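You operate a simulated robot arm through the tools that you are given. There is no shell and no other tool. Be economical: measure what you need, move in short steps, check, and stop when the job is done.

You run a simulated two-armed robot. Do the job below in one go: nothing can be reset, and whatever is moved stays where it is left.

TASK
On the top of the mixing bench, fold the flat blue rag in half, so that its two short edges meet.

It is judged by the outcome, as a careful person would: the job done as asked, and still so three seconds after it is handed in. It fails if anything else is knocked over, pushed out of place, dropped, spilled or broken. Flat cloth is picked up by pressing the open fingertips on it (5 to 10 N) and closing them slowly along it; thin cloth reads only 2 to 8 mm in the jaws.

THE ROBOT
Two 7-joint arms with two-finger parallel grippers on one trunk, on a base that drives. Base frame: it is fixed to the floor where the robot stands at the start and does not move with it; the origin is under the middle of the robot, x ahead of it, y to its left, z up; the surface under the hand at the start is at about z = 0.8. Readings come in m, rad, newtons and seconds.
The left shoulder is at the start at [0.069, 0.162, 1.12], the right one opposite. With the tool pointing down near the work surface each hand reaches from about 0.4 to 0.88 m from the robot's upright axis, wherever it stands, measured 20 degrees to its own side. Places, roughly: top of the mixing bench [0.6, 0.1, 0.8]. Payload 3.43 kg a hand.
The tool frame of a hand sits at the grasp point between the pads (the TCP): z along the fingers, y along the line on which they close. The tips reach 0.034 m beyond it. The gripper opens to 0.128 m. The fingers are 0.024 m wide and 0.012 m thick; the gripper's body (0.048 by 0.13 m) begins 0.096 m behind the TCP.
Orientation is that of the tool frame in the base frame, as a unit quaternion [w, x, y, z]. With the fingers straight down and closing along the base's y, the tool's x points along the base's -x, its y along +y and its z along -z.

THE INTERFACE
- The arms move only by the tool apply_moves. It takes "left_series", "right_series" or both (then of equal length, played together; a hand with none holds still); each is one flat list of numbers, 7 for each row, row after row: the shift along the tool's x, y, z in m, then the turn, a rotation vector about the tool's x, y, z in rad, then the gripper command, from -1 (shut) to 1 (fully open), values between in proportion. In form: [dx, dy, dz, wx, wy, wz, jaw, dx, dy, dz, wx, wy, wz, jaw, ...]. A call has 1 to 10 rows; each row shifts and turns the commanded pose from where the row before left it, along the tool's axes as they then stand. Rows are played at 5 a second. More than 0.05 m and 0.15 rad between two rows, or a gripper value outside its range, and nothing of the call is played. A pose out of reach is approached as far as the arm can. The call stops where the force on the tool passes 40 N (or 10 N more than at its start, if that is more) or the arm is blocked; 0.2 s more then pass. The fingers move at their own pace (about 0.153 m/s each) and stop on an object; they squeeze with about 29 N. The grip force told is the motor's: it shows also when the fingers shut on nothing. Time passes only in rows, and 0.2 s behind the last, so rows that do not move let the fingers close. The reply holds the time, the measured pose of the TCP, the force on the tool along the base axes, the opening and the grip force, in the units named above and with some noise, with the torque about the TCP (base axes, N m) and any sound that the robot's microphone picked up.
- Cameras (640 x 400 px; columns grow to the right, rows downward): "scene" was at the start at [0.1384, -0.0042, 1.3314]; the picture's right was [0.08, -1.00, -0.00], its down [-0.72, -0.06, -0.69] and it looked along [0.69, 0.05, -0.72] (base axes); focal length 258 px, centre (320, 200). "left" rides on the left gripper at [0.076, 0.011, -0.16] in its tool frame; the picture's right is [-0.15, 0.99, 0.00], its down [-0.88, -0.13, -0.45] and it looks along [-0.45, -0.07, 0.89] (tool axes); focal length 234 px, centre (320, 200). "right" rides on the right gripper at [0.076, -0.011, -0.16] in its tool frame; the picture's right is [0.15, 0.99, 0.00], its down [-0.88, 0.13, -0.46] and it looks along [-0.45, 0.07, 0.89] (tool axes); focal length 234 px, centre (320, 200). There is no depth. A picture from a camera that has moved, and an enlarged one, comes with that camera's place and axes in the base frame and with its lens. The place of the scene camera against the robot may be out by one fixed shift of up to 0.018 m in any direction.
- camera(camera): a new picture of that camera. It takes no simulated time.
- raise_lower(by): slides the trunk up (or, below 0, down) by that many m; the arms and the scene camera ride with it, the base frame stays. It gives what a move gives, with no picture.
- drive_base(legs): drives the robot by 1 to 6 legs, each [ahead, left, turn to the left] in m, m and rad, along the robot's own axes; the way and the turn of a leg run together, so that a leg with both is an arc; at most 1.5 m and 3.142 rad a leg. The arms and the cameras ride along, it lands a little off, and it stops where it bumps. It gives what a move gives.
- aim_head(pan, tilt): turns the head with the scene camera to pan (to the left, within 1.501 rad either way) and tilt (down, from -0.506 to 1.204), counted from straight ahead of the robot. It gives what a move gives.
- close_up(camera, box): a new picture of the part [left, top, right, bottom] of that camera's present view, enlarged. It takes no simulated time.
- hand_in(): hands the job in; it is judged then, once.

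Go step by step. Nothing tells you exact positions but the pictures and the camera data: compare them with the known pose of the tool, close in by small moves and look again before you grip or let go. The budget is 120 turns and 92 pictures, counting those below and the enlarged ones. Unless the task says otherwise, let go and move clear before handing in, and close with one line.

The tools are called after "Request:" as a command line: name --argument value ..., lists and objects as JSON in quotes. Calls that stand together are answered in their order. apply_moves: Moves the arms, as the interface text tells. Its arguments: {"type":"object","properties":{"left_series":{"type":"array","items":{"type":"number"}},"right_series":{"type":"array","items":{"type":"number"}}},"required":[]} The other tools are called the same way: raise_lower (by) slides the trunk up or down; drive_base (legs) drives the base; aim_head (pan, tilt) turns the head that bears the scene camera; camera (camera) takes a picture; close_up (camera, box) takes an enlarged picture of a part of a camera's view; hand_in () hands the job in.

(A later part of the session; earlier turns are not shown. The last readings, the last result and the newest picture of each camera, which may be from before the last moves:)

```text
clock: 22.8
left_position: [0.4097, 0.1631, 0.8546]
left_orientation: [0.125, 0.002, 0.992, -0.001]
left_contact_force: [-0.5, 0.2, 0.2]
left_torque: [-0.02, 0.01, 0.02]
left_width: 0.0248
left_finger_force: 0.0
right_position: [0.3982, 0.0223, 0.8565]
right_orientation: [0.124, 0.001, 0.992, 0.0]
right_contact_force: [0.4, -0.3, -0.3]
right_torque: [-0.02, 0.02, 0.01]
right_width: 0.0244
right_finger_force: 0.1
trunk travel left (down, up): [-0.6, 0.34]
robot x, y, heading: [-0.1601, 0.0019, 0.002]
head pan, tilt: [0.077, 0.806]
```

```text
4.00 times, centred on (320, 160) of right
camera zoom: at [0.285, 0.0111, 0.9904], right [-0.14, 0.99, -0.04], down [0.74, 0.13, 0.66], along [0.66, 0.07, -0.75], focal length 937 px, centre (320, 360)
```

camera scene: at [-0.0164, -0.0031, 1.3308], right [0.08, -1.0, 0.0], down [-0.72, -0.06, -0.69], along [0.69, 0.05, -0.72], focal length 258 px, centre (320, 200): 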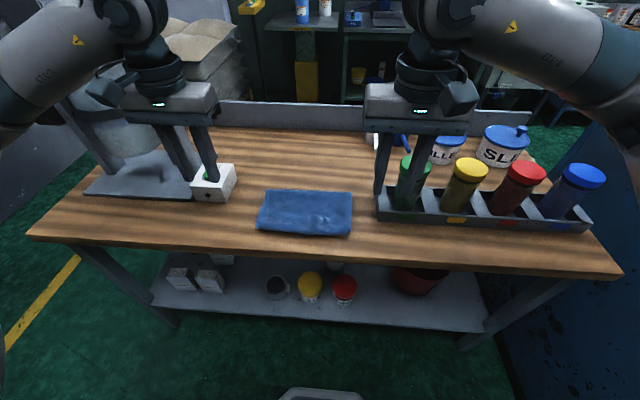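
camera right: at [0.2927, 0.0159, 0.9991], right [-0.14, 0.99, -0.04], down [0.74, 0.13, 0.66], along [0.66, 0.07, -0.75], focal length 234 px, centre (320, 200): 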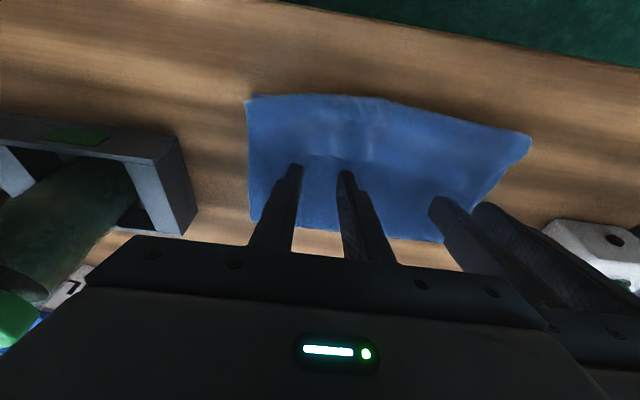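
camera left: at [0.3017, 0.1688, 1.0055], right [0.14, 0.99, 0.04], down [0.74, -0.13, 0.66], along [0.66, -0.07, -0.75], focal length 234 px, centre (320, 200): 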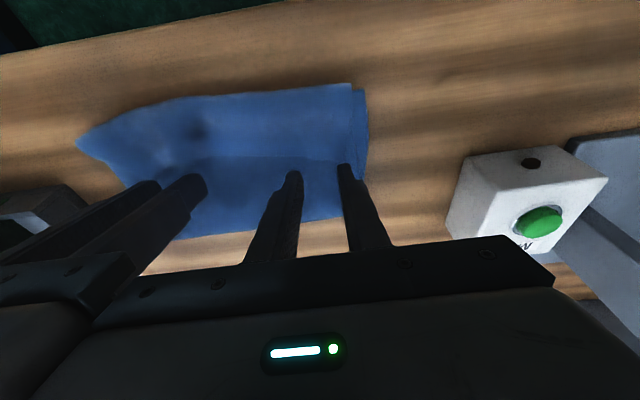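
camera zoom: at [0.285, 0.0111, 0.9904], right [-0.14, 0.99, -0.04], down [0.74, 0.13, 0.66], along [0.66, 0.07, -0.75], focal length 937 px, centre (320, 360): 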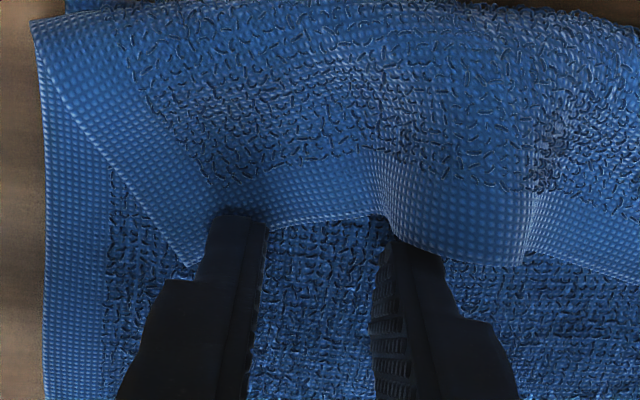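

The view is clear. The left fingers would land about 18 mm inside the edge, so I'll shift them 6 mm forward and the right ones slightly back, then lower to contact.

Request:
apply_moves --left_series '[-0.0016, 0, 0.0056, 0, 0, 0, -0.62, -0.0017, 0, 0.0056, 0, 0, 0, -0.62, 0.0005, 0, 0.0019, 0, 0, 0, -0.62, 0, 0, 0, 0, 0, 0, -0.62]' --right_series '[0.003, 0, 0.0055, 0, 0, 0, -0.62, 0.0029, 0, 0.0054, 0, 0, 0, -0.62, 0.0005, 0, 0.0019, 0, 0, 0, -0.62, 0, 0, 0, 0, 0, 0, -0.62]'

Request:
close_up --camera "left" --box '[240, 110, 400, 210]'

Request:
close_up --camera "right" --box '[240, 110, 400, 210]'

```text
clock: 23.8
left_position: [0.4174, 0.1636, 0.843]
left_orientation: [0.125, 0.0, 0.992, -0.001]
left_contact_force: [-1.7, 1.6, 6.6]
left_torque: [0.02, 0.09, -0.02]
left_width: 0.0244
left_finger_force: 0.0
right_position: [0.3945, 0.023, 0.843]
right_orientation: [0.125, 0.001, 0.992, 0.0]
right_contact_force: [1.9, 0.9, 5.0]
right_torque: [-0.08, -0.08, 0.02]
right_width: 0.0241
right_finger_force: 0.1
trunk travel left (down, up): [-0.6, 0.34]
robot x, y, heading: [-0.1584, 0.0018, -0.0]
head pan, tilt: [0.077, 0.806]
```

```text
4.00 times, centred on (320, 160) of left
camera zoom: at [0.3045, 0.175, 0.979], right [0.14, 0.99, 0.04], down [0.74, -0.13, 0.66], along [0.66, -0.07, -0.75], focal length 937 px, centre (320, 360)
```

zoom: 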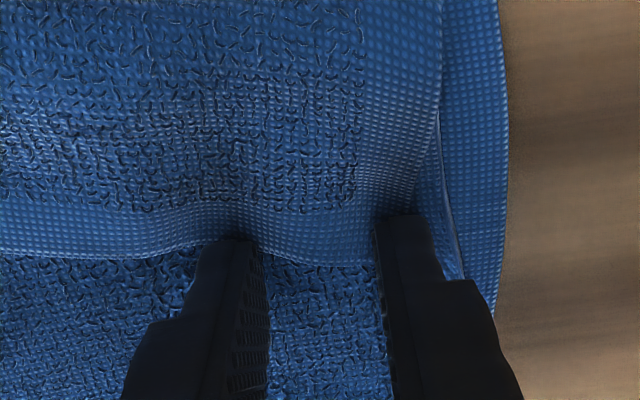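

```text
4.00 times, centred on (320, 160) of right
camera zoom: at [0.2824, 0.0112, 0.978], right [-0.14, 0.99, -0.04], down [0.74, 0.13, 0.66], along [0.66, 0.07, -0.75], focal length 937 px, centre (320, 360)
```

zoom: 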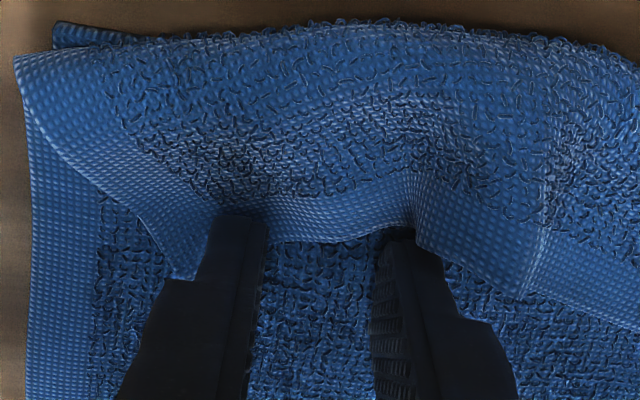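

Contact is 5–7 N with the tips on the hem. Closing slowly.

Request:
apply_moves --left_series '[0, 0, 0, 0, 0, 0, -0.67, 0, 0, 0, 0, 0, 0, -0.72, 0, 0, 0, 0, 0, 0, -0.77, 0, 0, 0, 0, 0, 0, -0.82, 0, 0, 0, 0, 0, 0, -0.87, 0, 0, 0, 0, 0, 0, -0.92, 0, 0, 0, 0, 0, 0, -1, 0, 0, 0, 0, 0, 0, -1]' --right_series '[0, 0, 0, 0, 0, 0, -0.67, 0, 0, 0, 0, 0, 0, -0.72, 0, 0, 0, 0, 0, 0, -0.77, 0, 0, 0, 0, 0, 0, -0.82, 0, 0, 0, 0, 0, 0, -0.87, 0, 0, 0, 0, 0, 0, -0.92, 0, 0, 0, 0, 0, 0, -1, 0, 0, 0, 0, 0, 0, -1]'

Request:
close_up --camera "left" --box '[240, 110, 400, 210]'

Request:
close_up --camera "right" --box '[240, 110, 400, 210]'

```text
clock: 25.6
left_position: [0.4166, 0.1629, 0.8429]
left_orientation: [0.125, 0.001, 0.992, 0.001]
left_contact_force: [0.2, -0.2, 9.8]
left_torque: [0.04, 0.0, 0.01]
left_width: 0.0058
left_finger_force: 28.7
right_position: [0.3953, 0.0223, 0.8435]
right_orientation: [0.125, 0.001, 0.992, 0.0]
right_contact_force: [0.4, -1.2, 5.5]
right_torque: [-0.09, 0.04, -0.01]
right_width: 0.0021
right_finger_force: 29.4
trunk travel left (down, up): [-0.6, 0.34]
robot x, y, heading: [-0.1604, -0.0014, -0.001]
head pan, tilt: [0.077, 0.806]
```

```text
4.00 times, centred on (320, 160) of left
camera zoom: at [0.3044, 0.1746, 0.9789], right [0.14, 0.99, 0.04], down [0.74, -0.13, 0.66], along [0.66, -0.07, -0.75], focal length 937 px, centre (320, 360)
```

zoom: 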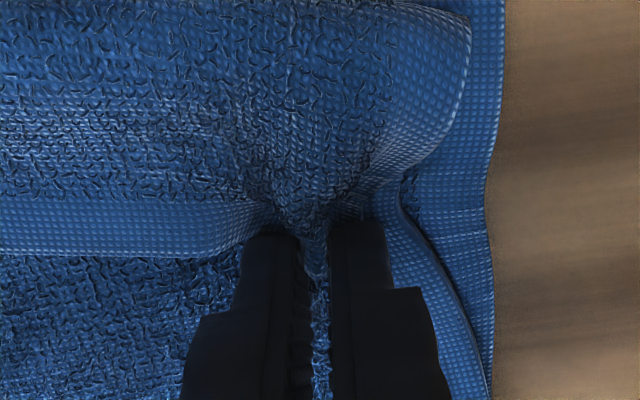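

```text
4.00 times, centred on (320, 160) of right
camera zoom: at [0.2822, 0.0108, 0.9778], right [-0.14, 0.99, -0.04], down [0.74, 0.13, 0.66], along [0.66, 0.07, -0.75], focal length 937 px, centre (320, 360)
```

zoom: 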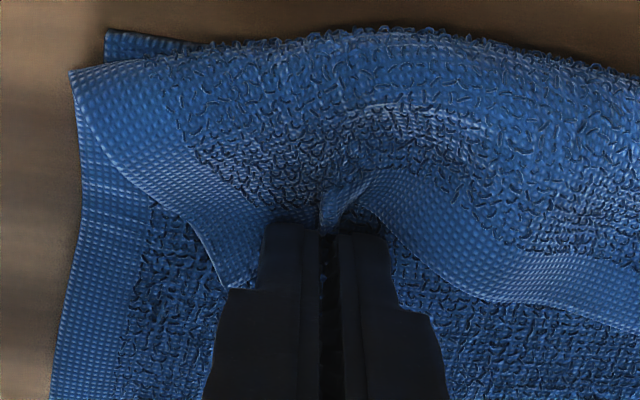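

Left reads 5.8 mm and right 2.1 mm. I'll lift 3 cm and check which layers came up.

Request:
apply_moves --left_series '[-0.0025, 0, -0.0097, 0, 0, 0, -1, -0.0025, 0, -0.0097, 0, 0, 0, -1, -0.0025, 0, -0.0097, 0, 0, 0, -1, 0, 0, 0, 0, 0, 0, -1]' --right_series '[-0.0025, 0, -0.0097, 0, 0, 0, -1, -0.0025, 0, -0.0097, 0, 0, 0, -1, -0.0025, 0, -0.0097, 0, 0, 0, -1, 0, 0, 0, 0, 0, 0, -1]'

Request:
camera --camera "left"

Request:
camera --camera "right"

Request:
close_up --camera "scene" --box '[220, 150, 380, 250]'

```text
clock: 26.6
left_position: [0.4166, 0.1639, 0.8729]
left_orientation: [0.124, 0.001, 0.992, 0.001]
left_contact_force: [-0.4, 0.5, -0.6]
left_torque: [0.03, 0.01, 0.0]
left_width: 0.0055
left_finger_force: 29.1
right_position: [0.3946, 0.0218, 0.8708]
right_orientation: [0.124, 0.002, 0.992, 0.0]
right_contact_force: [-0.3, 0.9, 0.1]
right_torque: [-0.03, 0.01, -0.02]
right_width: 0.0022
right_finger_force: 29.1
trunk travel left (down, up): [-0.6, 0.34]
robot x, y, heading: [-0.1622, -0.001, 0.003]
head pan, tilt: [0.077, 0.806]
```

```text
52 pictures are left
camera left: at [0.304, 0.1749, 1.0091], right [0.14, 0.99, 0.04], down [0.74, -0.13, 0.66], along [0.66, -0.07, -0.75], focal length 234 px, centre (320, 200)
```

left: 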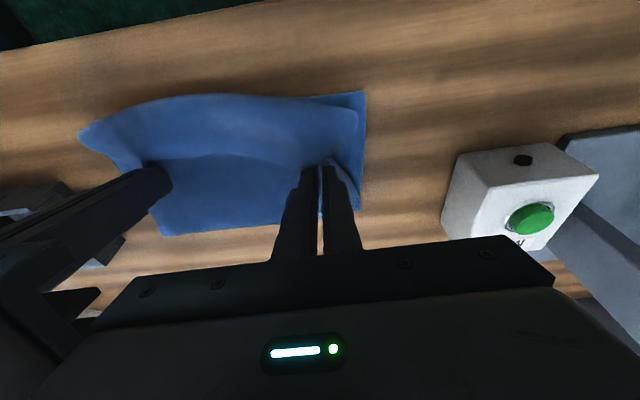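

```text
51 pictures are left
camera right: at [0.2824, 0.0109, 1.0058], right [-0.14, 0.99, -0.04], down [0.74, 0.13, 0.66], along [0.66, 0.07, -0.75], focal length 234 px, centre (320, 200)
```

right: 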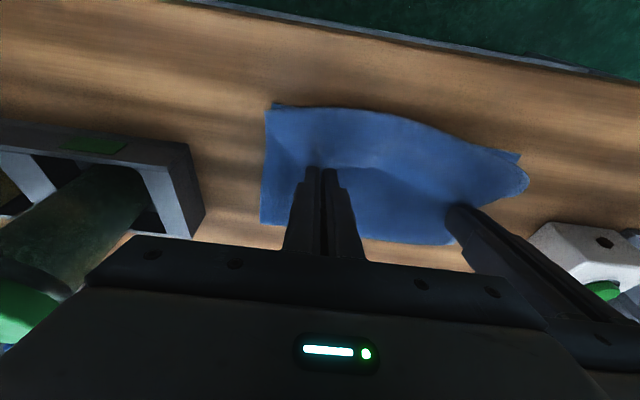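

```text
4.00 times, centred on (300, 200) of scene
camera zoom: at [-0.0201, -0.0032, 1.3312], right [0.08, -1.0, 0.0], down [-0.72, -0.06, -0.69], along [0.69, 0.05, -0.72], focal length 1031 px, centre (400, 200)
```

zoom: 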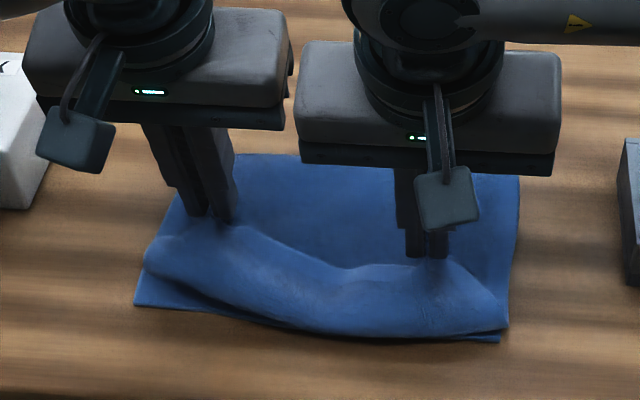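

Request:
close_up --camera "left" --box '[240, 90, 400, 240]'

Request:
close_up --camera "right" --box '[380, 130, 540, 250]'

```text
2.67 times, centred on (320, 165) of left
camera zoom: at [0.304, 0.1749, 1.0091], right [0.14, 0.99, 0.04], down [0.74, -0.13, 0.66], along [0.66, -0.07, -0.75], focal length 624 px, centre (320, 293)
```

zoom: 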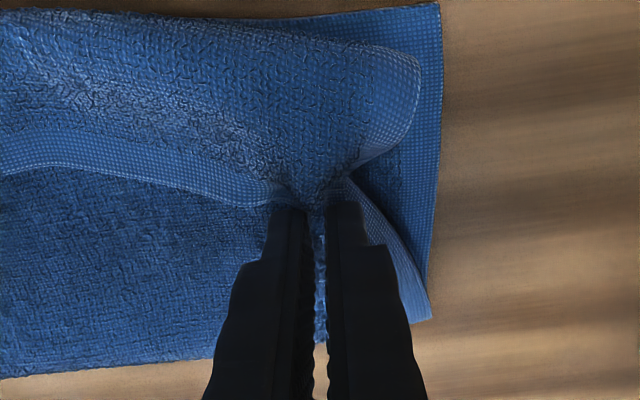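

```text
3.33 times, centred on (460, 190) of right
camera zoom: at [0.2824, 0.0109, 1.0058], right [-0.14, 0.99, -0.04], down [0.74, 0.13, 0.66], along [0.66, 0.07, -0.75], focal length 781 px, centre (-147, 233)
```

zoom: 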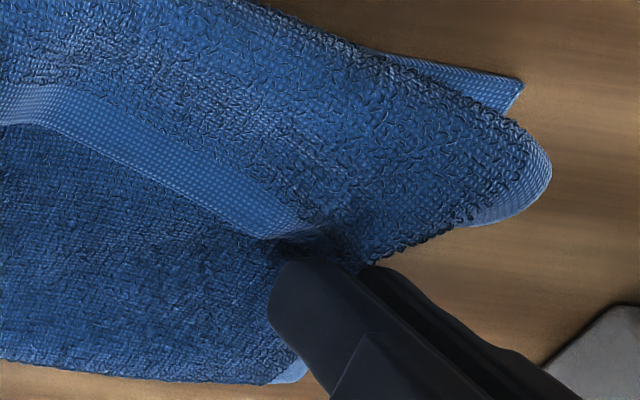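

The left hand pinched the layer underneath as well, while the right holds only the edge. I'll set the left back down, open it, and raise the right a little more so the flap stands clear of the lower layer.

Request:
apply_moves --left_series '[0.0025, 0, 0.0097, 0, 0, 0, -1, 0.0025, 0, 0.0097, 0, 0, 0, -1, 0.0015, 0, 0.006, 0, 0, 0, -0.9, 0, 0, 0, 0, 0, 0, -0.75, 0, 0, 0, 0, 0, 0, -0.6, 0, 0, 0, 0, 0, 0, -0.6, -0.005, 0, -0.0194, 0, 0, 0, -0.6, -0.005, 0, -0.0194, 0, 0, 0, -0.6, 0, 0, 0, 0, 0, 0, -0.6]'

Request:
camera --camera "left"

Request:
camera --camera "right"

```text
clock: 28.6
left_position: [0.4185, 0.1634, 0.8847]
left_orientation: [0.125, 0.001, 0.992, 0.0]
left_contact_force: [0.5, 0.0, 0.3]
left_torque: [-0.01, 0.04, -0.02]
left_width: 0.0255
left_finger_force: 0.0
right_position: [0.3953, 0.0221, 0.871]
right_orientation: [0.124, 0.001, 0.992, 0.0]
right_contact_force: [-0.3, -0.4, -1.0]
right_torque: [0.0, -0.02, -0.01]
right_width: 0.002
right_finger_force: 28.9
trunk travel left (down, up): [-0.6, 0.34]
robot x, y, heading: [-0.1589, 0.0001, -0.001]
head pan, tilt: [0.077, 0.806]
```

```text
47 pictures are left
camera left: at [0.3059, 0.175, 1.0204], right [0.14, 0.99, 0.04], down [0.74, -0.13, 0.66], along [0.66, -0.07, -0.75], focal length 234 px, centre (320, 200)
```

left: 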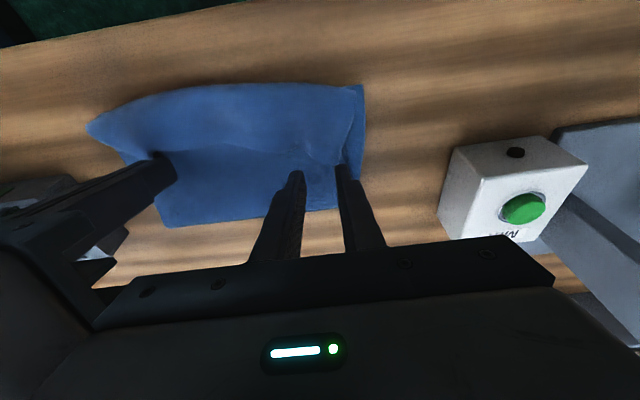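

```text
46 pictures are left
camera right: at [0.2825, 0.011, 1.0056], right [-0.14, 0.99, -0.04], down [0.74, 0.13, 0.66], along [0.66, 0.07, -0.75], focal length 234 px, centre (320, 200)
```

right: 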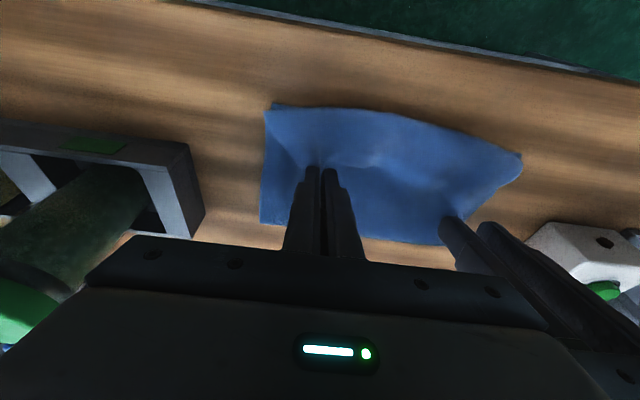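

I'll use the right hand to lift the edge up and away, which should unroll the flap and free the left corner. The left hand moves clear first.

Request:
apply_moves --left_series '[0, 0.015, -0.03, 0, 0, 0, -0.6, 0, 0.015, -0.03, 0, 0, 0, -0.6, 0, 0.01, -0.03, 0, 0, 0, -0.6, 0, 0, -0.03, 0, 0, 0, -0.6, 0, 0, 0, 0, 0, 0, -0.6, 0, 0, 0, 0, 0, 0, -0.6]' --right_series '[-0.016, 0, -0.015, 0, 0, 0, -1, -0.022, 0, -0.015, 0, 0.06, 0, -1, -0.024, 0, -0.018, 0, 0.06, 0, -1, -0.02, 0, -0.02, 0, 0.06, 0, -1, -0.022, 0, -0.02, 0, 0.06, 0, -1, 0, 0, 0, 0, 0, 0, -1]'

Request:
camera --camera "left"

Request:
close_up --camera "scene" --box '[200, 130, 400, 255]'

```text
clock: 30.0
left_position: [0.3882, 0.2027, 1.0028]
left_orientation: [0.124, 0.001, 0.992, 0.0]
left_contact_force: [-0.3, 0.7, 0.2]
left_torque: [0.0, -0.01, 0.04]
left_width: 0.0255
left_finger_force: 0.0
right_position: [0.4814, 0.0212, 0.975]
right_orientation: [0.004, 0.001, 1.0, 0.0]
right_contact_force: [0.1, -0.5, -1.1]
right_torque: [-0.01, 0.02, -0.03]
right_width: 0.0019
right_finger_force: 29.2
trunk travel left (down, up): [-0.6, 0.34]
robot x, y, heading: [-0.1597, 0.0023, -0.004]
head pan, tilt: [0.077, 0.806]
```

```text
45 pictures are left
camera left: at [0.2754, 0.2143, 1.138], right [0.14, 0.99, 0.04], down [0.74, -0.13, 0.66], along [0.66, -0.07, -0.75], focal length 234 px, centre (320, 200)
```

left: 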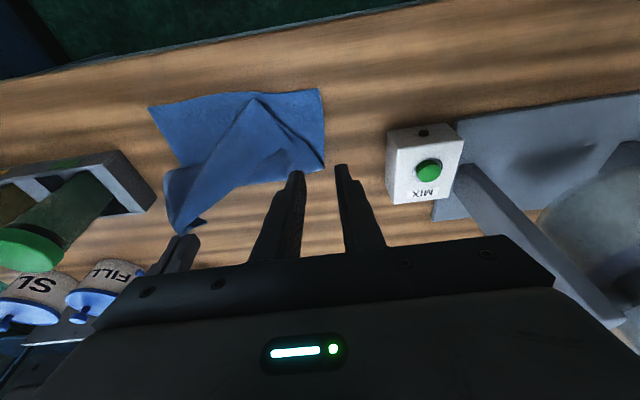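

```text
3.20 times, centred on (300, 192) of scene
camera zoom: at [-0.0205, -0.0038, 1.3313], right [0.08, -1.0, 0.0], down [-0.72, -0.05, -0.69], along [0.69, 0.05, -0.72], focal length 825 px, centre (384, 224)
```

zoom: 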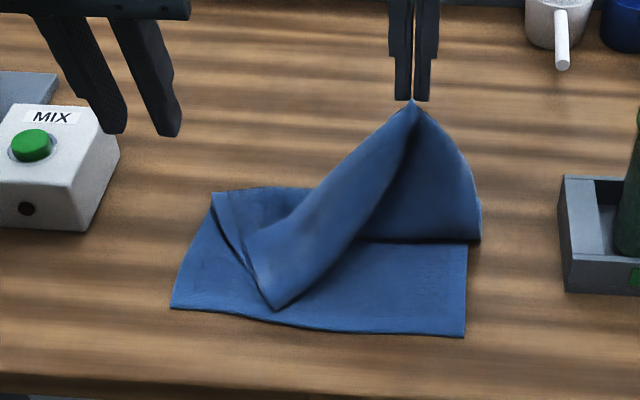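

It's unrolling as hoped. I'll drive ahead and carry the right hand over to the far side to lay the rag flat again, for a clean second fold.

Request:
drive_base --legs '[[0.1, 0, 0]]'

Request:
apply_moves --right_series '[-0.025, 0, 0.005, 0, 0, 0, -1, -0.025, 0, 0.015, 0, 0, 0, -1, -0.025, 0, 0.025, 0, 0, 0, -1, -0.02, 0, 0.025, 0, 0, 0, -1, -0.012, 0, 0.025, 0, 0, 0, -1, -0.005, 0, 0.025, 0, 0, 0, -1, 0, 0, 0.01, 0, 0, 0, -1, 0, 0, 0, 0, 0, 0, -1]'

Request:
camera --camera "scene"

Request:
camera --camera "left"

```text
clock: 31.1
left_position: [0.4846, 0.2042, 1.0004]
left_orientation: [0.124, 0.0, 0.992, 0.0]
left_contact_force: [-0.3, 1.0, -0.1]
left_torque: [-0.03, 0.05, -0.04]
left_width: 0.0255
left_finger_force: 0.0
right_position: [0.5781, 0.0257, 0.9745]
right_orientation: [0.004, 0.0, 1.0, 0.0]
right_contact_force: [0.4, -0.7, 0.3]
right_torque: [0.02, 0.01, -0.01]
right_width: 0.0021
right_finger_force: 29.3
trunk travel left (down, up): [-0.6, 0.34]
robot x, y, heading: [-0.0671, -0.0003, 0.006]
head pan, tilt: [0.077, 0.806]
```

```text
clock: 32.9
left_position: [0.4842, 0.205, 1.0025]
left_orientation: [0.125, -0.001, 0.992, 0.001]
left_contact_force: [-0.7, -0.2, 0.4]
left_torque: [0.0, 0.01, -0.01]
left_width: 0.0256
left_finger_force: 0.1
right_position: [0.6918, 0.0275, 0.8458]
right_orientation: [0.006, -0.001, 1.0, 0.001]
right_contact_force: [0.3, 0.5, 0.9]
right_torque: [0.0, -0.01, -0.02]
right_width: 0.0022
right_finger_force: 28.7
trunk travel left (down, up): [-0.6, 0.34]
robot x, y, heading: [-0.0636, -0.0012, -0.001]
head pan, tilt: [0.077, 0.806]
```

```text
43 pictures are left
camera scene: at [0.0774, -0.0026, 1.3312], right [0.08, -1.0, 0.0], down [-0.72, -0.06, -0.69], along [0.69, 0.06, -0.72], focal length 258 px, centre (320, 200)
```

scene: 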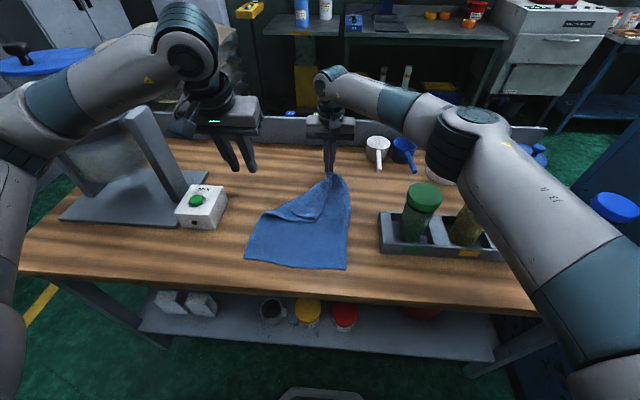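

```text
42 pictures are left
camera left: at [0.3726, 0.2164, 1.1377], right [0.14, 0.99, 0.04], down [0.74, -0.13, 0.66], along [0.66, -0.07, -0.75], focal length 234 px, centre (320, 200)
```

left: 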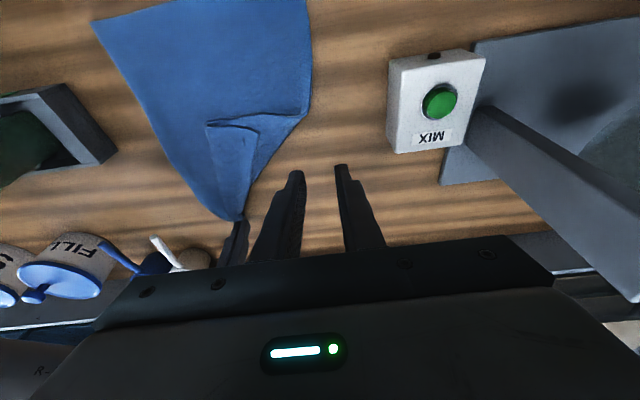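

Most of the rag is flat again, but the left corner is folded over on itself. I'll park the left hand higher and out of the way, then lift the held edge high enough that the corner hangs free. After that I can sweep it back down left to right so the edge lies straight.

Request:
apply_moves --left_series '[0.01, 0.03, -0.025, 0, 0, 0, -0.6, 0.01, 0.03, -0.025, 0, 0, 0, -0.6, 0.01, 0.03, -0.025, 0, 0, 0, -0.6, 0.01, 0.03, -0.025, 0, 0, 0, -0.6, 0, 0, 0, 0, 0, 0, -0.6, 0, 0, 0, 0, 0, 0, -0.6]' --right_series '[0.005, 0, -0.04, 0, 0, 0, -1, 0.005, 0, -0.04, 0, 0, 0, -1, 0.005, 0.01, -0.04, 0, 0, 0, -1, 0.005, 0.02, -0.04, 0, 0, 0, -1, 0, 0.03, -0.03, 0, 0, 0, -1, 0, 0, 0, 0, 0, 0, -1]'

Request:
camera --camera "scene"

Request:
camera --camera "left"

```text
clock: 34.3
left_position: [0.4209, 0.3219, 1.0889]
left_orientation: [0.125, -0.001, 0.992, 0.0]
left_contact_force: [-0.8, -0.6, -0.6]
left_torque: [-0.01, 0.0, 0.0]
left_width: 0.0258
left_finger_force: 0.1
right_position: [0.6698, 0.0846, 1.0344]
right_orientation: [0.004, -0.002, 1.0, 0.0]
right_contact_force: [0.3, -1.0, -0.5]
right_torque: [-0.01, -0.01, -0.01]
right_width: 0.0026
right_finger_force: 29.2
trunk travel left (down, up): [-0.6, 0.34]
robot x, y, heading: [-0.0599, 0.0, 0.006]
head pan, tilt: [0.077, 0.806]
```

```text
41 pictures are left
camera scene: at [0.0776, -0.0039, 1.3312], right [0.08, -1.0, 0.0], down [-0.72, -0.06, -0.69], along [0.69, 0.06, -0.72], focal length 258 px, centre (320, 200)
```

scene: 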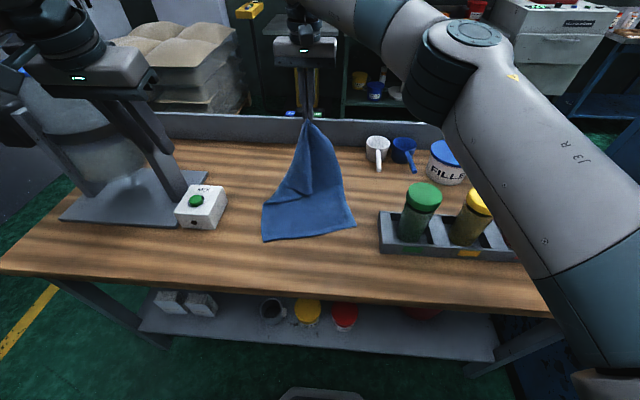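

```text
40 pictures are left
camera left: at [0.3095, 0.3344, 1.2248], right [0.14, 0.99, 0.04], down [0.74, -0.13, 0.66], along [0.66, -0.06, -0.75], focal length 234 px, centre (320, 200)
```

left: 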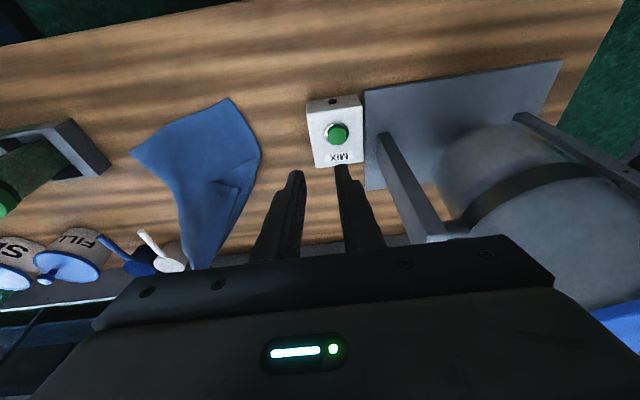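

Request:
apply_moves --right_series '[-0.01, 0.035, 0, 0, 0, 0, -1, -0.01, 0.035, 0, 0, 0, 0, -1, -0.01, 0.035, 0.01, 0, 0, 0, -1, 0, 0, 0, 0, 0, 0, -1, 0, 0, 0, 0, 0, 0, -1]'

Request:
camera --camera "left"

Request:
close_up --camera "scene" --box '[200, 60, 400, 260]'

```text
clock: 35.5
left_position: [0.4209, 0.3226, 1.0886]
left_orientation: [0.124, 0.0, 0.992, 0.0]
left_contact_force: [0.4, -0.7, 0.2]
left_torque: [-0.03, 0.0, 0.01]
left_width: 0.0256
left_finger_force: 0.1
right_position: [0.6597, 0.1481, 1.019]
right_orientation: [0.005, 0.0, 1.0, 0.001]
right_contact_force: [-1.0, 0.2, 0.9]
right_torque: [0.01, 0.01, -0.02]
right_width: 0.0024
right_finger_force: 28.9
right hand out of reach, approached as far as the arm can: row 1, 2, 3
trunk travel left (down, up): [-0.6, 0.34]
robot x, y, heading: [-0.061, -0.0009, 0.003]
head pan, tilt: [0.077, 0.806]
```

```text
39 pictures are left
camera left: at [0.3095, 0.335, 1.2245], right [0.14, 0.99, 0.04], down [0.74, -0.13, 0.66], along [0.66, -0.07, -0.75], focal length 234 px, centre (320, 200)
```

left: 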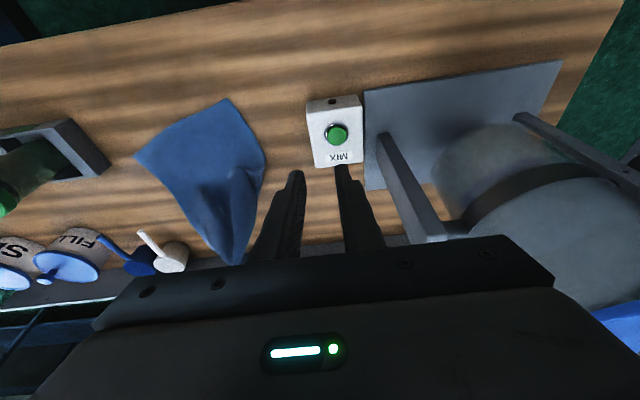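

```text
2.00 times, centred on (300, 160) of scene
camera zoom: at [0.0775, -0.0031, 1.3312], right [0.08, -1.0, 0.0], down [-0.72, -0.06, -0.69], along [0.69, 0.06, -0.72], focal length 516 px, centre (360, 280)
```

zoom: 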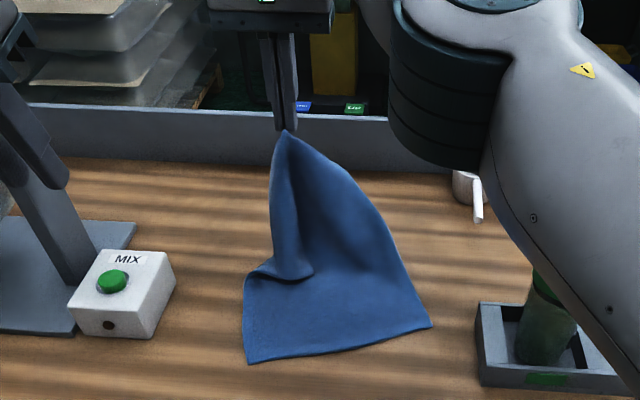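

The corner still drags on the robot's side. I'll raise the hand until the corner hangs fully free and drive ahead 10 cm, so it hangs beyond the rest of the rag.

Request:
apply_moves --right_series '[0.01, -0.005, -0.03, 0, 0, 0, -1, 0.01, 0, -0.03, 0, 0, 0, -1, 0, 0, 0, 0, 0, 0, -1]'

Request:
drive_base --legs '[[0.1, 0, 0]]'

Request:
camera --camera "scene"

Request:
camera --camera "left"

```text
clock: 36.3
left_position: [0.4229, 0.3234, 1.0885]
left_orientation: [0.124, -0.001, 0.992, 0.0]
left_contact_force: [-0.7, -0.3, -0.2]
left_torque: [-0.02, 0.03, 0.0]
left_width: 0.0256
left_finger_force: 0.0
right_position: [0.6359, 0.1403, 1.0793]
right_orientation: [0.004, -0.001, 1.0, -0.001]
right_contact_force: [-0.3, 0.0, -1.6]
right_torque: [-0.03, -0.01, -0.03]
right_width: 0.0022
right_finger_force: 29.1
trunk travel left (down, up): [-0.6, 0.34]
robot x, y, heading: [-0.0601, -0.0032, -0.001]
head pan, tilt: [0.077, 0.806]
```

```text
clock: 37.5
left_position: [0.5224, 0.3235, 1.0895]
left_orientation: [0.124, -0.001, 0.992, 0.0]
left_contact_force: [0.3, 0.7, -0.1]
left_torque: [-0.03, 0.01, -0.02]
left_width: 0.0254
left_finger_force: 0.2
right_position: [0.7381, 0.141, 1.0801]
right_orientation: [0.004, -0.002, 1.0, 0.0]
right_contact_force: [0.5, -0.3, -1.0]
right_torque: [-0.02, 0.02, -0.01]
right_width: 0.0022
right_finger_force: 28.8
trunk travel left (down, up): [-0.6, 0.34]
robot x, y, heading: [0.0366, 0.0004, -0.0]
head pan, tilt: [0.077, 0.806]
```

```text
37 pictures are left
camera scene: at [0.1784, -0.0026, 1.3312], right [0.08, -1.0, 0.0], down [-0.72, -0.06, -0.69], along [0.69, 0.05, -0.72], focal length 258 px, centre (320, 200)
```

scene: 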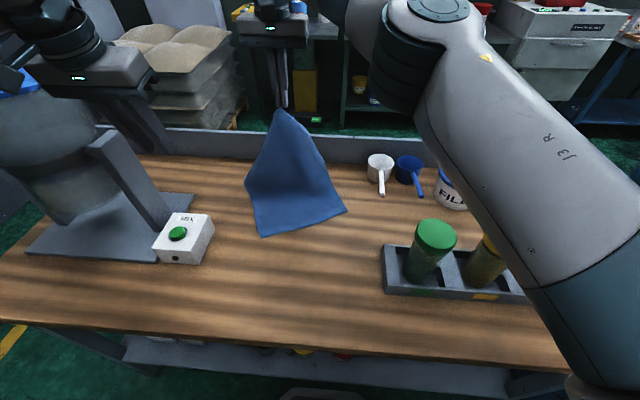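

```text
36 pictures are left
camera left: at [0.4105, 0.3354, 1.2244], right [0.14, 0.99, 0.04], down [0.74, -0.13, 0.66], along [0.66, -0.07, -0.75], focal length 234 px, centre (320, 200)
```

left: 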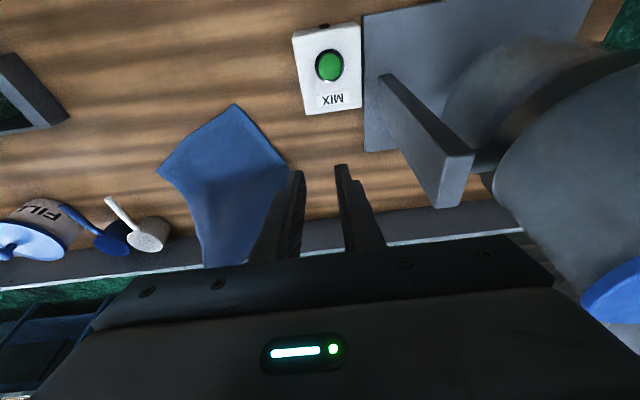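

The corner is unfolded now and rests near (0.68, 0.245), though the whole rag has shifted away from me. I'll lower the right hand toward −y so the far edge lies along y, then grip its left corner with the left hand to hold the whole edge.

Request:
apply_moves --right_series '[0, -0.012, 0.025, 0, 0, 0, -1, 0, -0.012, 0.028, 0, 0, 0, -1, 0, -0.014, 0.03, 0, 0, 0, -1, 0, -0.014, 0.03, 0, 0, 0, -1, 0, -0.016, 0.03, 0, 0, 0, -1, 0, -0.016, 0.03, 0, 0, 0, -1, 0, -0.016, 0.025, 0, 0, 0, -1, 0, -0.008, 0.02, 0, 0, 0, -1, 0, 0, 0, 0, 0, 0, -1]'

Request:
camera --camera "scene"

Request:
camera --camera "left"

```text
clock: 39.5
left_position: [0.5225, 0.3245, 1.0885]
left_orientation: [0.125, -0.001, 0.992, 0.0]
left_contact_force: [-0.7, 0.4, 0.1]
left_torque: [-0.03, -0.03, 0.02]
left_width: 0.0256
left_finger_force: 0.1
right_position: [0.7426, 0.0308, 0.8614]
right_orientation: [0.006, -0.001, 1.0, 0.0]
right_contact_force: [-0.3, -0.2, 0.2]
right_torque: [-0.01, 0.01, -0.03]
right_width: 0.0019
right_finger_force: 29.3
trunk travel left (down, up): [-0.6, 0.34]
robot x, y, heading: [0.0384, 0.0035, 0.002]
head pan, tilt: [0.077, 0.806]
```

```text
35 pictures are left
camera scene: at [0.1778, -0.0024, 1.3313], right [0.08, -1.0, 0.0], down [-0.72, -0.06, -0.69], along [0.69, 0.05, -0.72], focal length 258 px, centre (320, 200)
```

scene: 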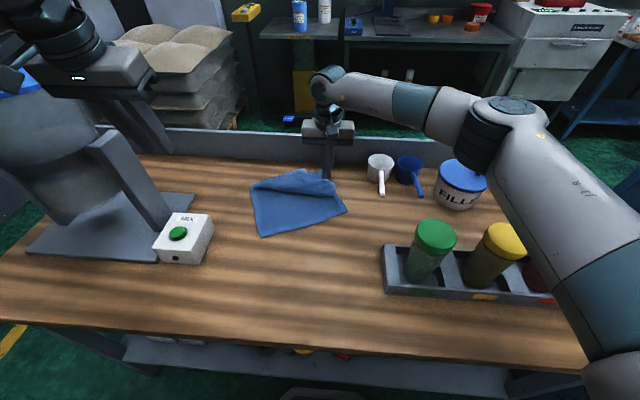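

```text
34 pictures are left
camera left: at [0.4099, 0.3356, 1.2245], right [0.14, 0.99, 0.04], down [0.74, -0.13, 0.66], along [0.66, -0.07, -0.75], focal length 234 px, centre (320, 200)
```

left: 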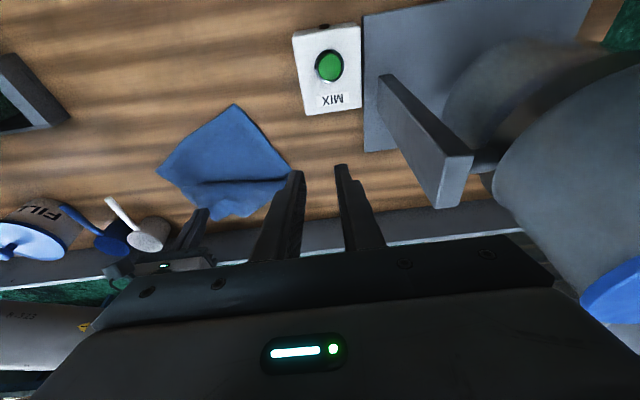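

Request:
close_up --camera "scene" --box '[230, 140, 370, 250]'

Request:
camera --camera "right"

```text
3.64 times, centred on (300, 195) of scene
camera zoom: at [0.1778, -0.0024, 1.3313], right [0.08, -1.0, 0.0], down [-0.72, -0.06, -0.69], along [0.69, 0.05, -0.72], focal length 937 px, centre (393, 218)
```

zoom: 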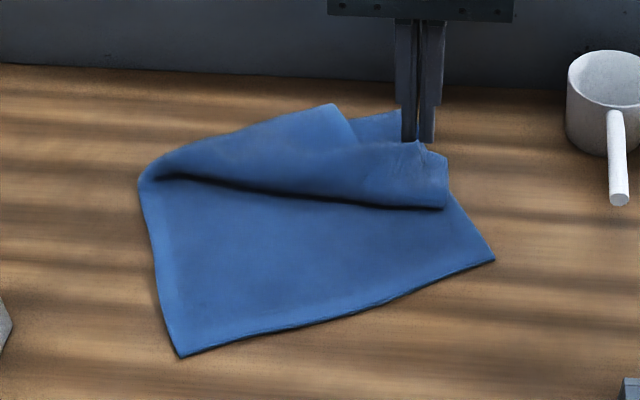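

```text
32 pictures are left
camera right: at [0.6655, 0.0207, 1.0186], right [-0.15, 0.99, 0.0], down [0.88, 0.13, 0.46], along [0.46, 0.07, -0.89], focal length 234 px, centre (320, 200)
```

right: 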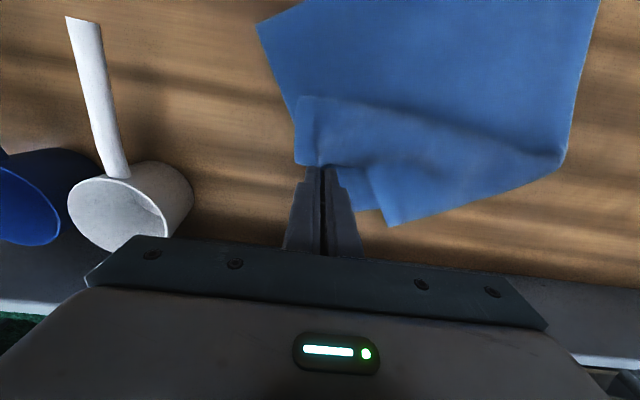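

The left far corner's tip is at about (0.80, 0.12). I'll draw the right hand to −y so the edge straightens and makes room for the left hand.

Request:
apply_moves --right_series '[0, -0.015, 0.005, 0, 0, 0, -1, 0, -0.015, 0.005, 0, 0, 0, -1, 0, -0.015, 0, 0, 0, 0, -1, 0, -0.015, 0, 0, 0, 0, -1, 0, 0, 0, 0, 0, 0, -1]'

Request:
camera --camera "right"

Request:
close_up --camera "scene" --box '[230, 140, 390, 250]'

```text
clock: 40.7
left_position: [0.5209, 0.3236, 1.0881]
left_orientation: [0.125, -0.001, 0.992, 0.0]
left_contact_force: [0.2, -0.4, -0.4]
left_torque: [0.01, 0.0, 0.01]
left_width: 0.0255
left_finger_force: 0.0
right_position: [0.741, -0.0296, 0.8514]
right_orientation: [0.005, -0.001, 1.0, 0.0]
right_contact_force: [-0.6, 0.4, 0.1]
right_torque: [0.0, 0.0, -0.02]
right_width: 0.002
right_finger_force: 28.7
trunk travel left (down, up): [-0.6, 0.34]
robot x, y, heading: [0.0373, 0.0006, 0.003]
head pan, tilt: [0.077, 0.806]
```

```text
31 pictures are left
camera right: at [0.6639, -0.0407, 1.0088], right [-0.15, 0.99, 0.0], down [0.88, 0.13, 0.46], along [0.46, 0.07, -0.89], focal length 234 px, centre (320, 200)
```

right: 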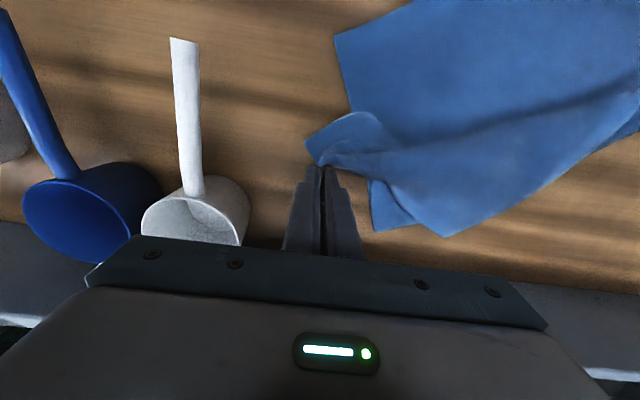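

```text
3.64 times, centred on (310, 195) of scene
camera zoom: at [0.1781, -0.0021, 1.3312], right [0.08, -1.0, 0.0], down [-0.72, -0.06, -0.69], along [0.69, 0.05, -0.72], focal length 937 px, centre (356, 218)
```

zoom: 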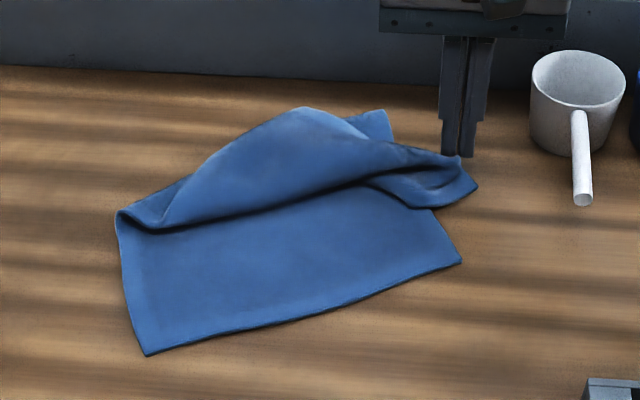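

The far corner is tucked under, but the near edge is flat, free and a single layer. I'll release the right hand and take both near corners instead. Then I can hang the whole rag from that edge so it straightens itself, and fold it on the way down. First I'll bring both hands above the near edge, yawed about 25° to match it.

Request:
apply_moves --left_series '[0, 0, 0, 0, 0.125, 0, -0.3, 0, 0, 0, 0, 0.125, 0, -0.3, -0.0067, -0.0283, 0.0363, 0, 0, 0, -0.3, -0.0067, -0.0283, 0.0363, 0, 0, 0, -0.3, -0.0067, -0.0283, 0.0363, 0, 0, 0, -0.3, -0.0067, -0.0283, 0.0363, 0, 0, 0, -0.3, -0.0067, -0.0283, 0.0363, 0, 0, 0, -0.3, -0.0067, -0.0283, 0.0363, 0, 0, -0.147, -0.3, 0, 0, 0, 0, 0, -0.147, -0.3, 0, 0, 0, 0, 0, -0.147, -0.3]' --right_series '[0, 0, 0, 0, 0, 0, -0.6, 0, 0, 0, 0, 0, 0, -0.3, 0, 0, -0.04, 0, 0, 0, -0.3, 0, 0, -0.03, 0, 0, 0, -0.3, 0.036, 0.01, 0, 0, 0, 0, -0.3, 0.036, 0.01, 0, 0, 0, 0, -0.3, 0.036, 0.01, 0.02, 0, 0, 0, -0.3, 0, 0, 0.03, 0, 0, -0.147, -0.3, 0, 0, 0, 0, 0, -0.147, -0.3, 0, 0, 0, 0, 0, -0.147, -0.3]'

Request:
camera --camera "right"

Request:
camera --camera "left"

```text
clock: 42.9
left_position: [0.5592, 0.1534, 0.8724]
left_orientation: [0.002, -0.22, 0.975, 0.0]
left_contact_force: [0.2, 0.1, 0.3]
left_torque: [0.03, 0.0, 0.0]
left_width: 0.0448
left_finger_force: 0.1
right_position: [0.6269, 0.0002, 0.8737]
right_orientation: [0.008, -0.221, 0.975, 0.0]
right_contact_force: [-0.8, 0.1, -1.0]
right_torque: [-0.02, 0.03, 0.01]
right_width: 0.0449
right_finger_force: 0.1
trunk travel left (down, up): [-0.6, 0.34]
robot x, y, heading: [0.0373, -0.0004, 0.003]
head pan, tilt: [0.077, 0.806]
```

```text
29 pictures are left
camera right: at [0.5612, -0.0426, 1.0307], right [-0.56, 0.83, -0.01], down [0.73, 0.5, 0.47], along [0.39, 0.26, -0.88], focal length 234 px, centre (320, 200)
```

right: 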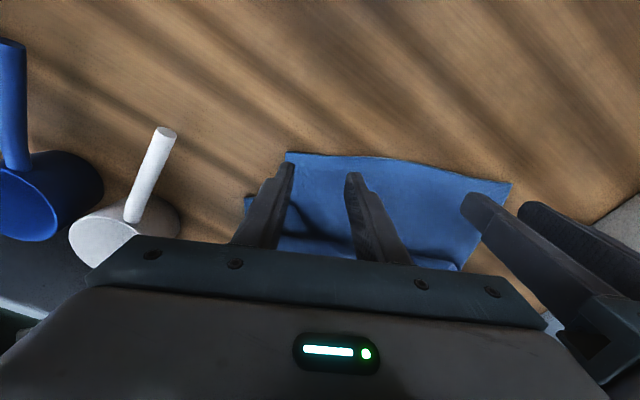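

```text
28 pictures are left
camera left: at [0.4852, 0.1314, 1.0311], right [-0.29, 0.96, 0.0], down [0.85, 0.26, 0.46], along [0.44, 0.13, -0.89], focal length 234 px, centre (320, 200)
```

left: 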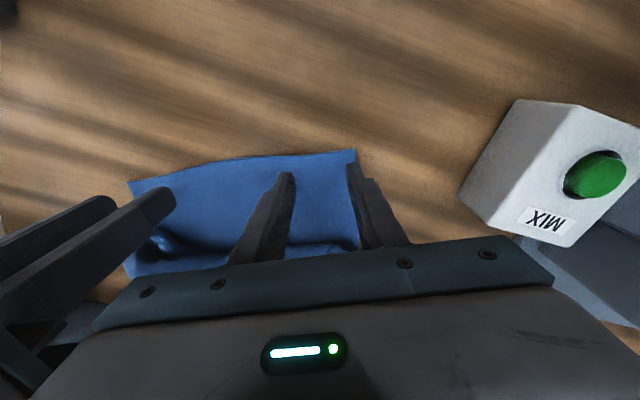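

My estimates match: the near corners are at (0.534, 0.182) and (0.636, −0.033), and both hands are well placed. Lowering to contact.

Request:
apply_moves --left_series '[0, 0, 0.015, 0, 0, 0, -0.3, 0, 0, 0.013, 0, 0, 0, -0.3, 0, 0, 0.004, 0, 0, 0, -0.3, 0, 0, 0.0035, 0, 0, 0, -0.3, 0, 0, 0, 0, 0, 0, -0.3]' --right_series '[-0.002, 0.002, 0.015, 0, 0, 0, -0.3, -0.002, 0.002, 0.014, 0, 0, 0, -0.3, 0, 0, 0.004, 0, 0, 0, -0.3, 0, 0, 0.003, 0, 0, 0, -0.3, 0, 0, 0, 0, 0, 0, -0.3]'

```text
clock: 44.1
left_position: [0.5618, 0.152, 0.8381]
left_orientation: [0.002, -0.219, 0.976, 0.001]
left_contact_force: [0.4, -2.3, 5.1]
left_torque: [-0.03, -0.05, 0.05]
left_width: 0.0445
left_finger_force: 0.1
right_position: [0.6333, 0.0051, 0.8378]
right_orientation: [0.007, -0.218, 0.976, 0.0]
right_contact_force: [-3.3, -4.0, 14.0]
right_torque: [0.02, 0.12, 0.04]
right_width: 0.0443
right_finger_force: 0.1
trunk travel left (down, up): [-0.6, 0.34]
robot x, y, heading: [0.0389, 0.0025, 0.001]
head pan, tilt: [0.077, 0.806]
```

Request:
apply_moves --left_series '[0, 0, 0, 0, 0, 0, -0.37, 0, 0, 0, 0, 0, 0, -0.44, 0, 0, 0, 0, 0, 0, -0.51, 0, 0, 0, 0, 0, 0, -0.58, 0, 0, 0, 0, 0, 0, -0.65, 0, 0, 0, 0, 0, 0, -0.72, 0, 0, 0, 0, 0, 0, -0.79, 0, 0, 0, 0, 0, 0, -0.86, 0, 0, 0, 0, 0, 0, -0.93, 0, 0, 0, 0, 0, 0, -1]' --right_series '[0, 0, -0.001, 0, 0, 0, -0.37, 0, 0, 0, 0, 0, 0, -0.44, 0, 0, 0, 0, 0, 0, -0.51, 0, 0, 0, 0, 0, 0, -0.58, 0, 0, 0, 0, 0, 0, -0.65, 0, 0, 0, 0, 0, 0, -0.72, 0, 0, 0, 0, 0, 0, -0.79, 0, 0, 0, 0, 0, 0, -0.86, 0, 0, 0, 0, 0, 0, -0.93, 0, 0, 0, 0, 0, 0, -1]'

Request:
apply_moves --left_series '[0, 0, -0.02, 0, 0, 0, -1, 0, 0, -0.03, 0, 0, 0, -1, 0, 0, -0.03, 0, 0, 0, -1, 0, 0, 0, 0, 0, 0, -1]' --right_series '[0, 0, -0.02, 0, 0, 0, -1, 0, 0, -0.03, 0, 0, 0, -1, 0, 0, -0.03, 0, 0, 0, -1, 0, 0, 0, 0, 0, 0, -1]'

Request:
camera --camera "scene"

```text
clock: 46.3
left_position: [0.5625, 0.1517, 0.8384]
left_orientation: [0.002, -0.219, 0.976, 0.0]
left_contact_force: [5.1, -9.4, 5.9]
left_torque: [-0.33, -0.18, 0.07]
left_width: 0.0038
left_finger_force: 29.2
right_position: [0.6327, 0.0065, 0.8372]
right_orientation: [0.006, -0.22, 0.975, 0.0]
right_contact_force: [-4.8, 8.4, 11.4]
right_torque: [0.3, 0.16, -0.03]
right_width: 0.0074
right_finger_force: 28.8
trunk travel left (down, up): [-0.6, 0.34]
robot x, y, heading: [0.0393, 0.0001, -0.002]
head pan, tilt: [0.077, 0.806]
```

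```text
clock: 47.3
left_position: [0.5496, 0.1524, 0.9203]
left_orientation: [0.003, -0.219, 0.976, 0.001]
left_contact_force: [11.3, -18.8, 0.4]
left_torque: [-0.67, -0.35, 0.12]
left_width: 0.0041
left_finger_force: 28.6
right_position: [0.6235, 0.0038, 0.9233]
right_orientation: [0.011, -0.221, 0.975, -0.001]
right_contact_force: [-9.8, 18.7, -0.6]
right_torque: [0.66, 0.4, -0.01]
right_width: 0.0081
right_finger_force: 29.0
trunk travel left (down, up): [-0.6, 0.34]
robot x, y, heading: [0.037, -0.0019, 0.006]
head pan, tilt: [0.077, 0.806]
```

```text
27 pictures are left
camera scene: at [0.1629, -0.0062, 1.3322], right [0.08, -1.0, 0.0], down [-0.71, -0.06, -0.7], along [0.7, 0.06, -0.71], focal length 258 px, centre (320, 200)
```

scene: 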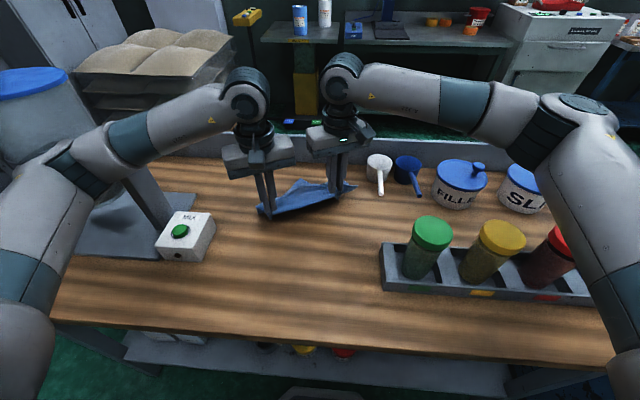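

Both hands hold the near edge. I'll ease the tension between them and raise the trunk so the whole rag hangs.

Request:
apply_moves --left_series '[0, -0.003, 0, 0, 0, 0, -1, 0, -0.003, 0, 0, 0, 0, -1, 0, 0, 0, 0, 0, 0, -1]' --right_series '[0, 0.003, 0, 0, 0, 0, -1, 0, 0.003, 0, 0, 0, 0, -1, 0, 0, 0, 0, 0, 0, -1]'

Request:
raise_lower --by 0.28

Request:
camera --camera "scene"

```text
clock: 48.1
left_position: [0.5517, 0.1518, 0.9208]
left_orientation: [0.004, -0.221, 0.975, 0.0]
left_contact_force: [1.3, -2.3, 0.4]
left_torque: [-0.09, -0.06, 0.02]
left_width: 0.0037
left_finger_force: 28.7
right_position: [0.6206, 0.0135, 0.925]
right_orientation: [0.011, -0.22, 0.975, -0.004]
right_contact_force: [-2.0, 2.0, -0.3]
right_torque: [0.05, 0.04, -0.01]
right_width: 0.0068
right_finger_force: 29.0
trunk travel left (down, up): [-0.6, 0.34]
robot x, y, heading: [0.0375, 0.0039, 0.003]
head pan, tilt: [0.077, 0.806]
```

```text
clock: 50.9
left_position: [0.5656, 0.1487, 1.1968]
left_orientation: [0.0, -0.22, 0.976, 0.0]
left_contact_force: [0.6, -1.3, 0.0]
left_torque: [0.02, 0.03, 0.0]
left_width: 0.0038
left_finger_force: 28.4
right_position: [0.6319, 0.011, 1.1962]
right_orientation: [0.004, -0.22, 0.976, 0.0]
right_contact_force: [0.5, 0.3, -0.4]
right_torque: [-0.02, 0.04, 0.0]
right_width: 0.0065
right_finger_force: 28.6
trunk travel left (down, up): [-0.88, 0.06]
robot x, y, heading: [0.0381, 0.0008, 0.003]
head pan, tilt: [0.077, 0.806]
```

```text
26 pictures are left
camera scene: at [0.1785, -0.0028, 1.6111], right [0.08, -1.0, 0.0], down [-0.72, -0.06, -0.69], along [0.69, 0.05, -0.72], focal length 258 px, centre (320, 200)
```

scene: 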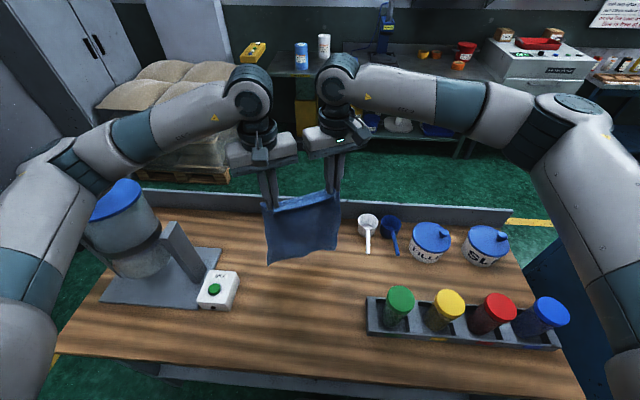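

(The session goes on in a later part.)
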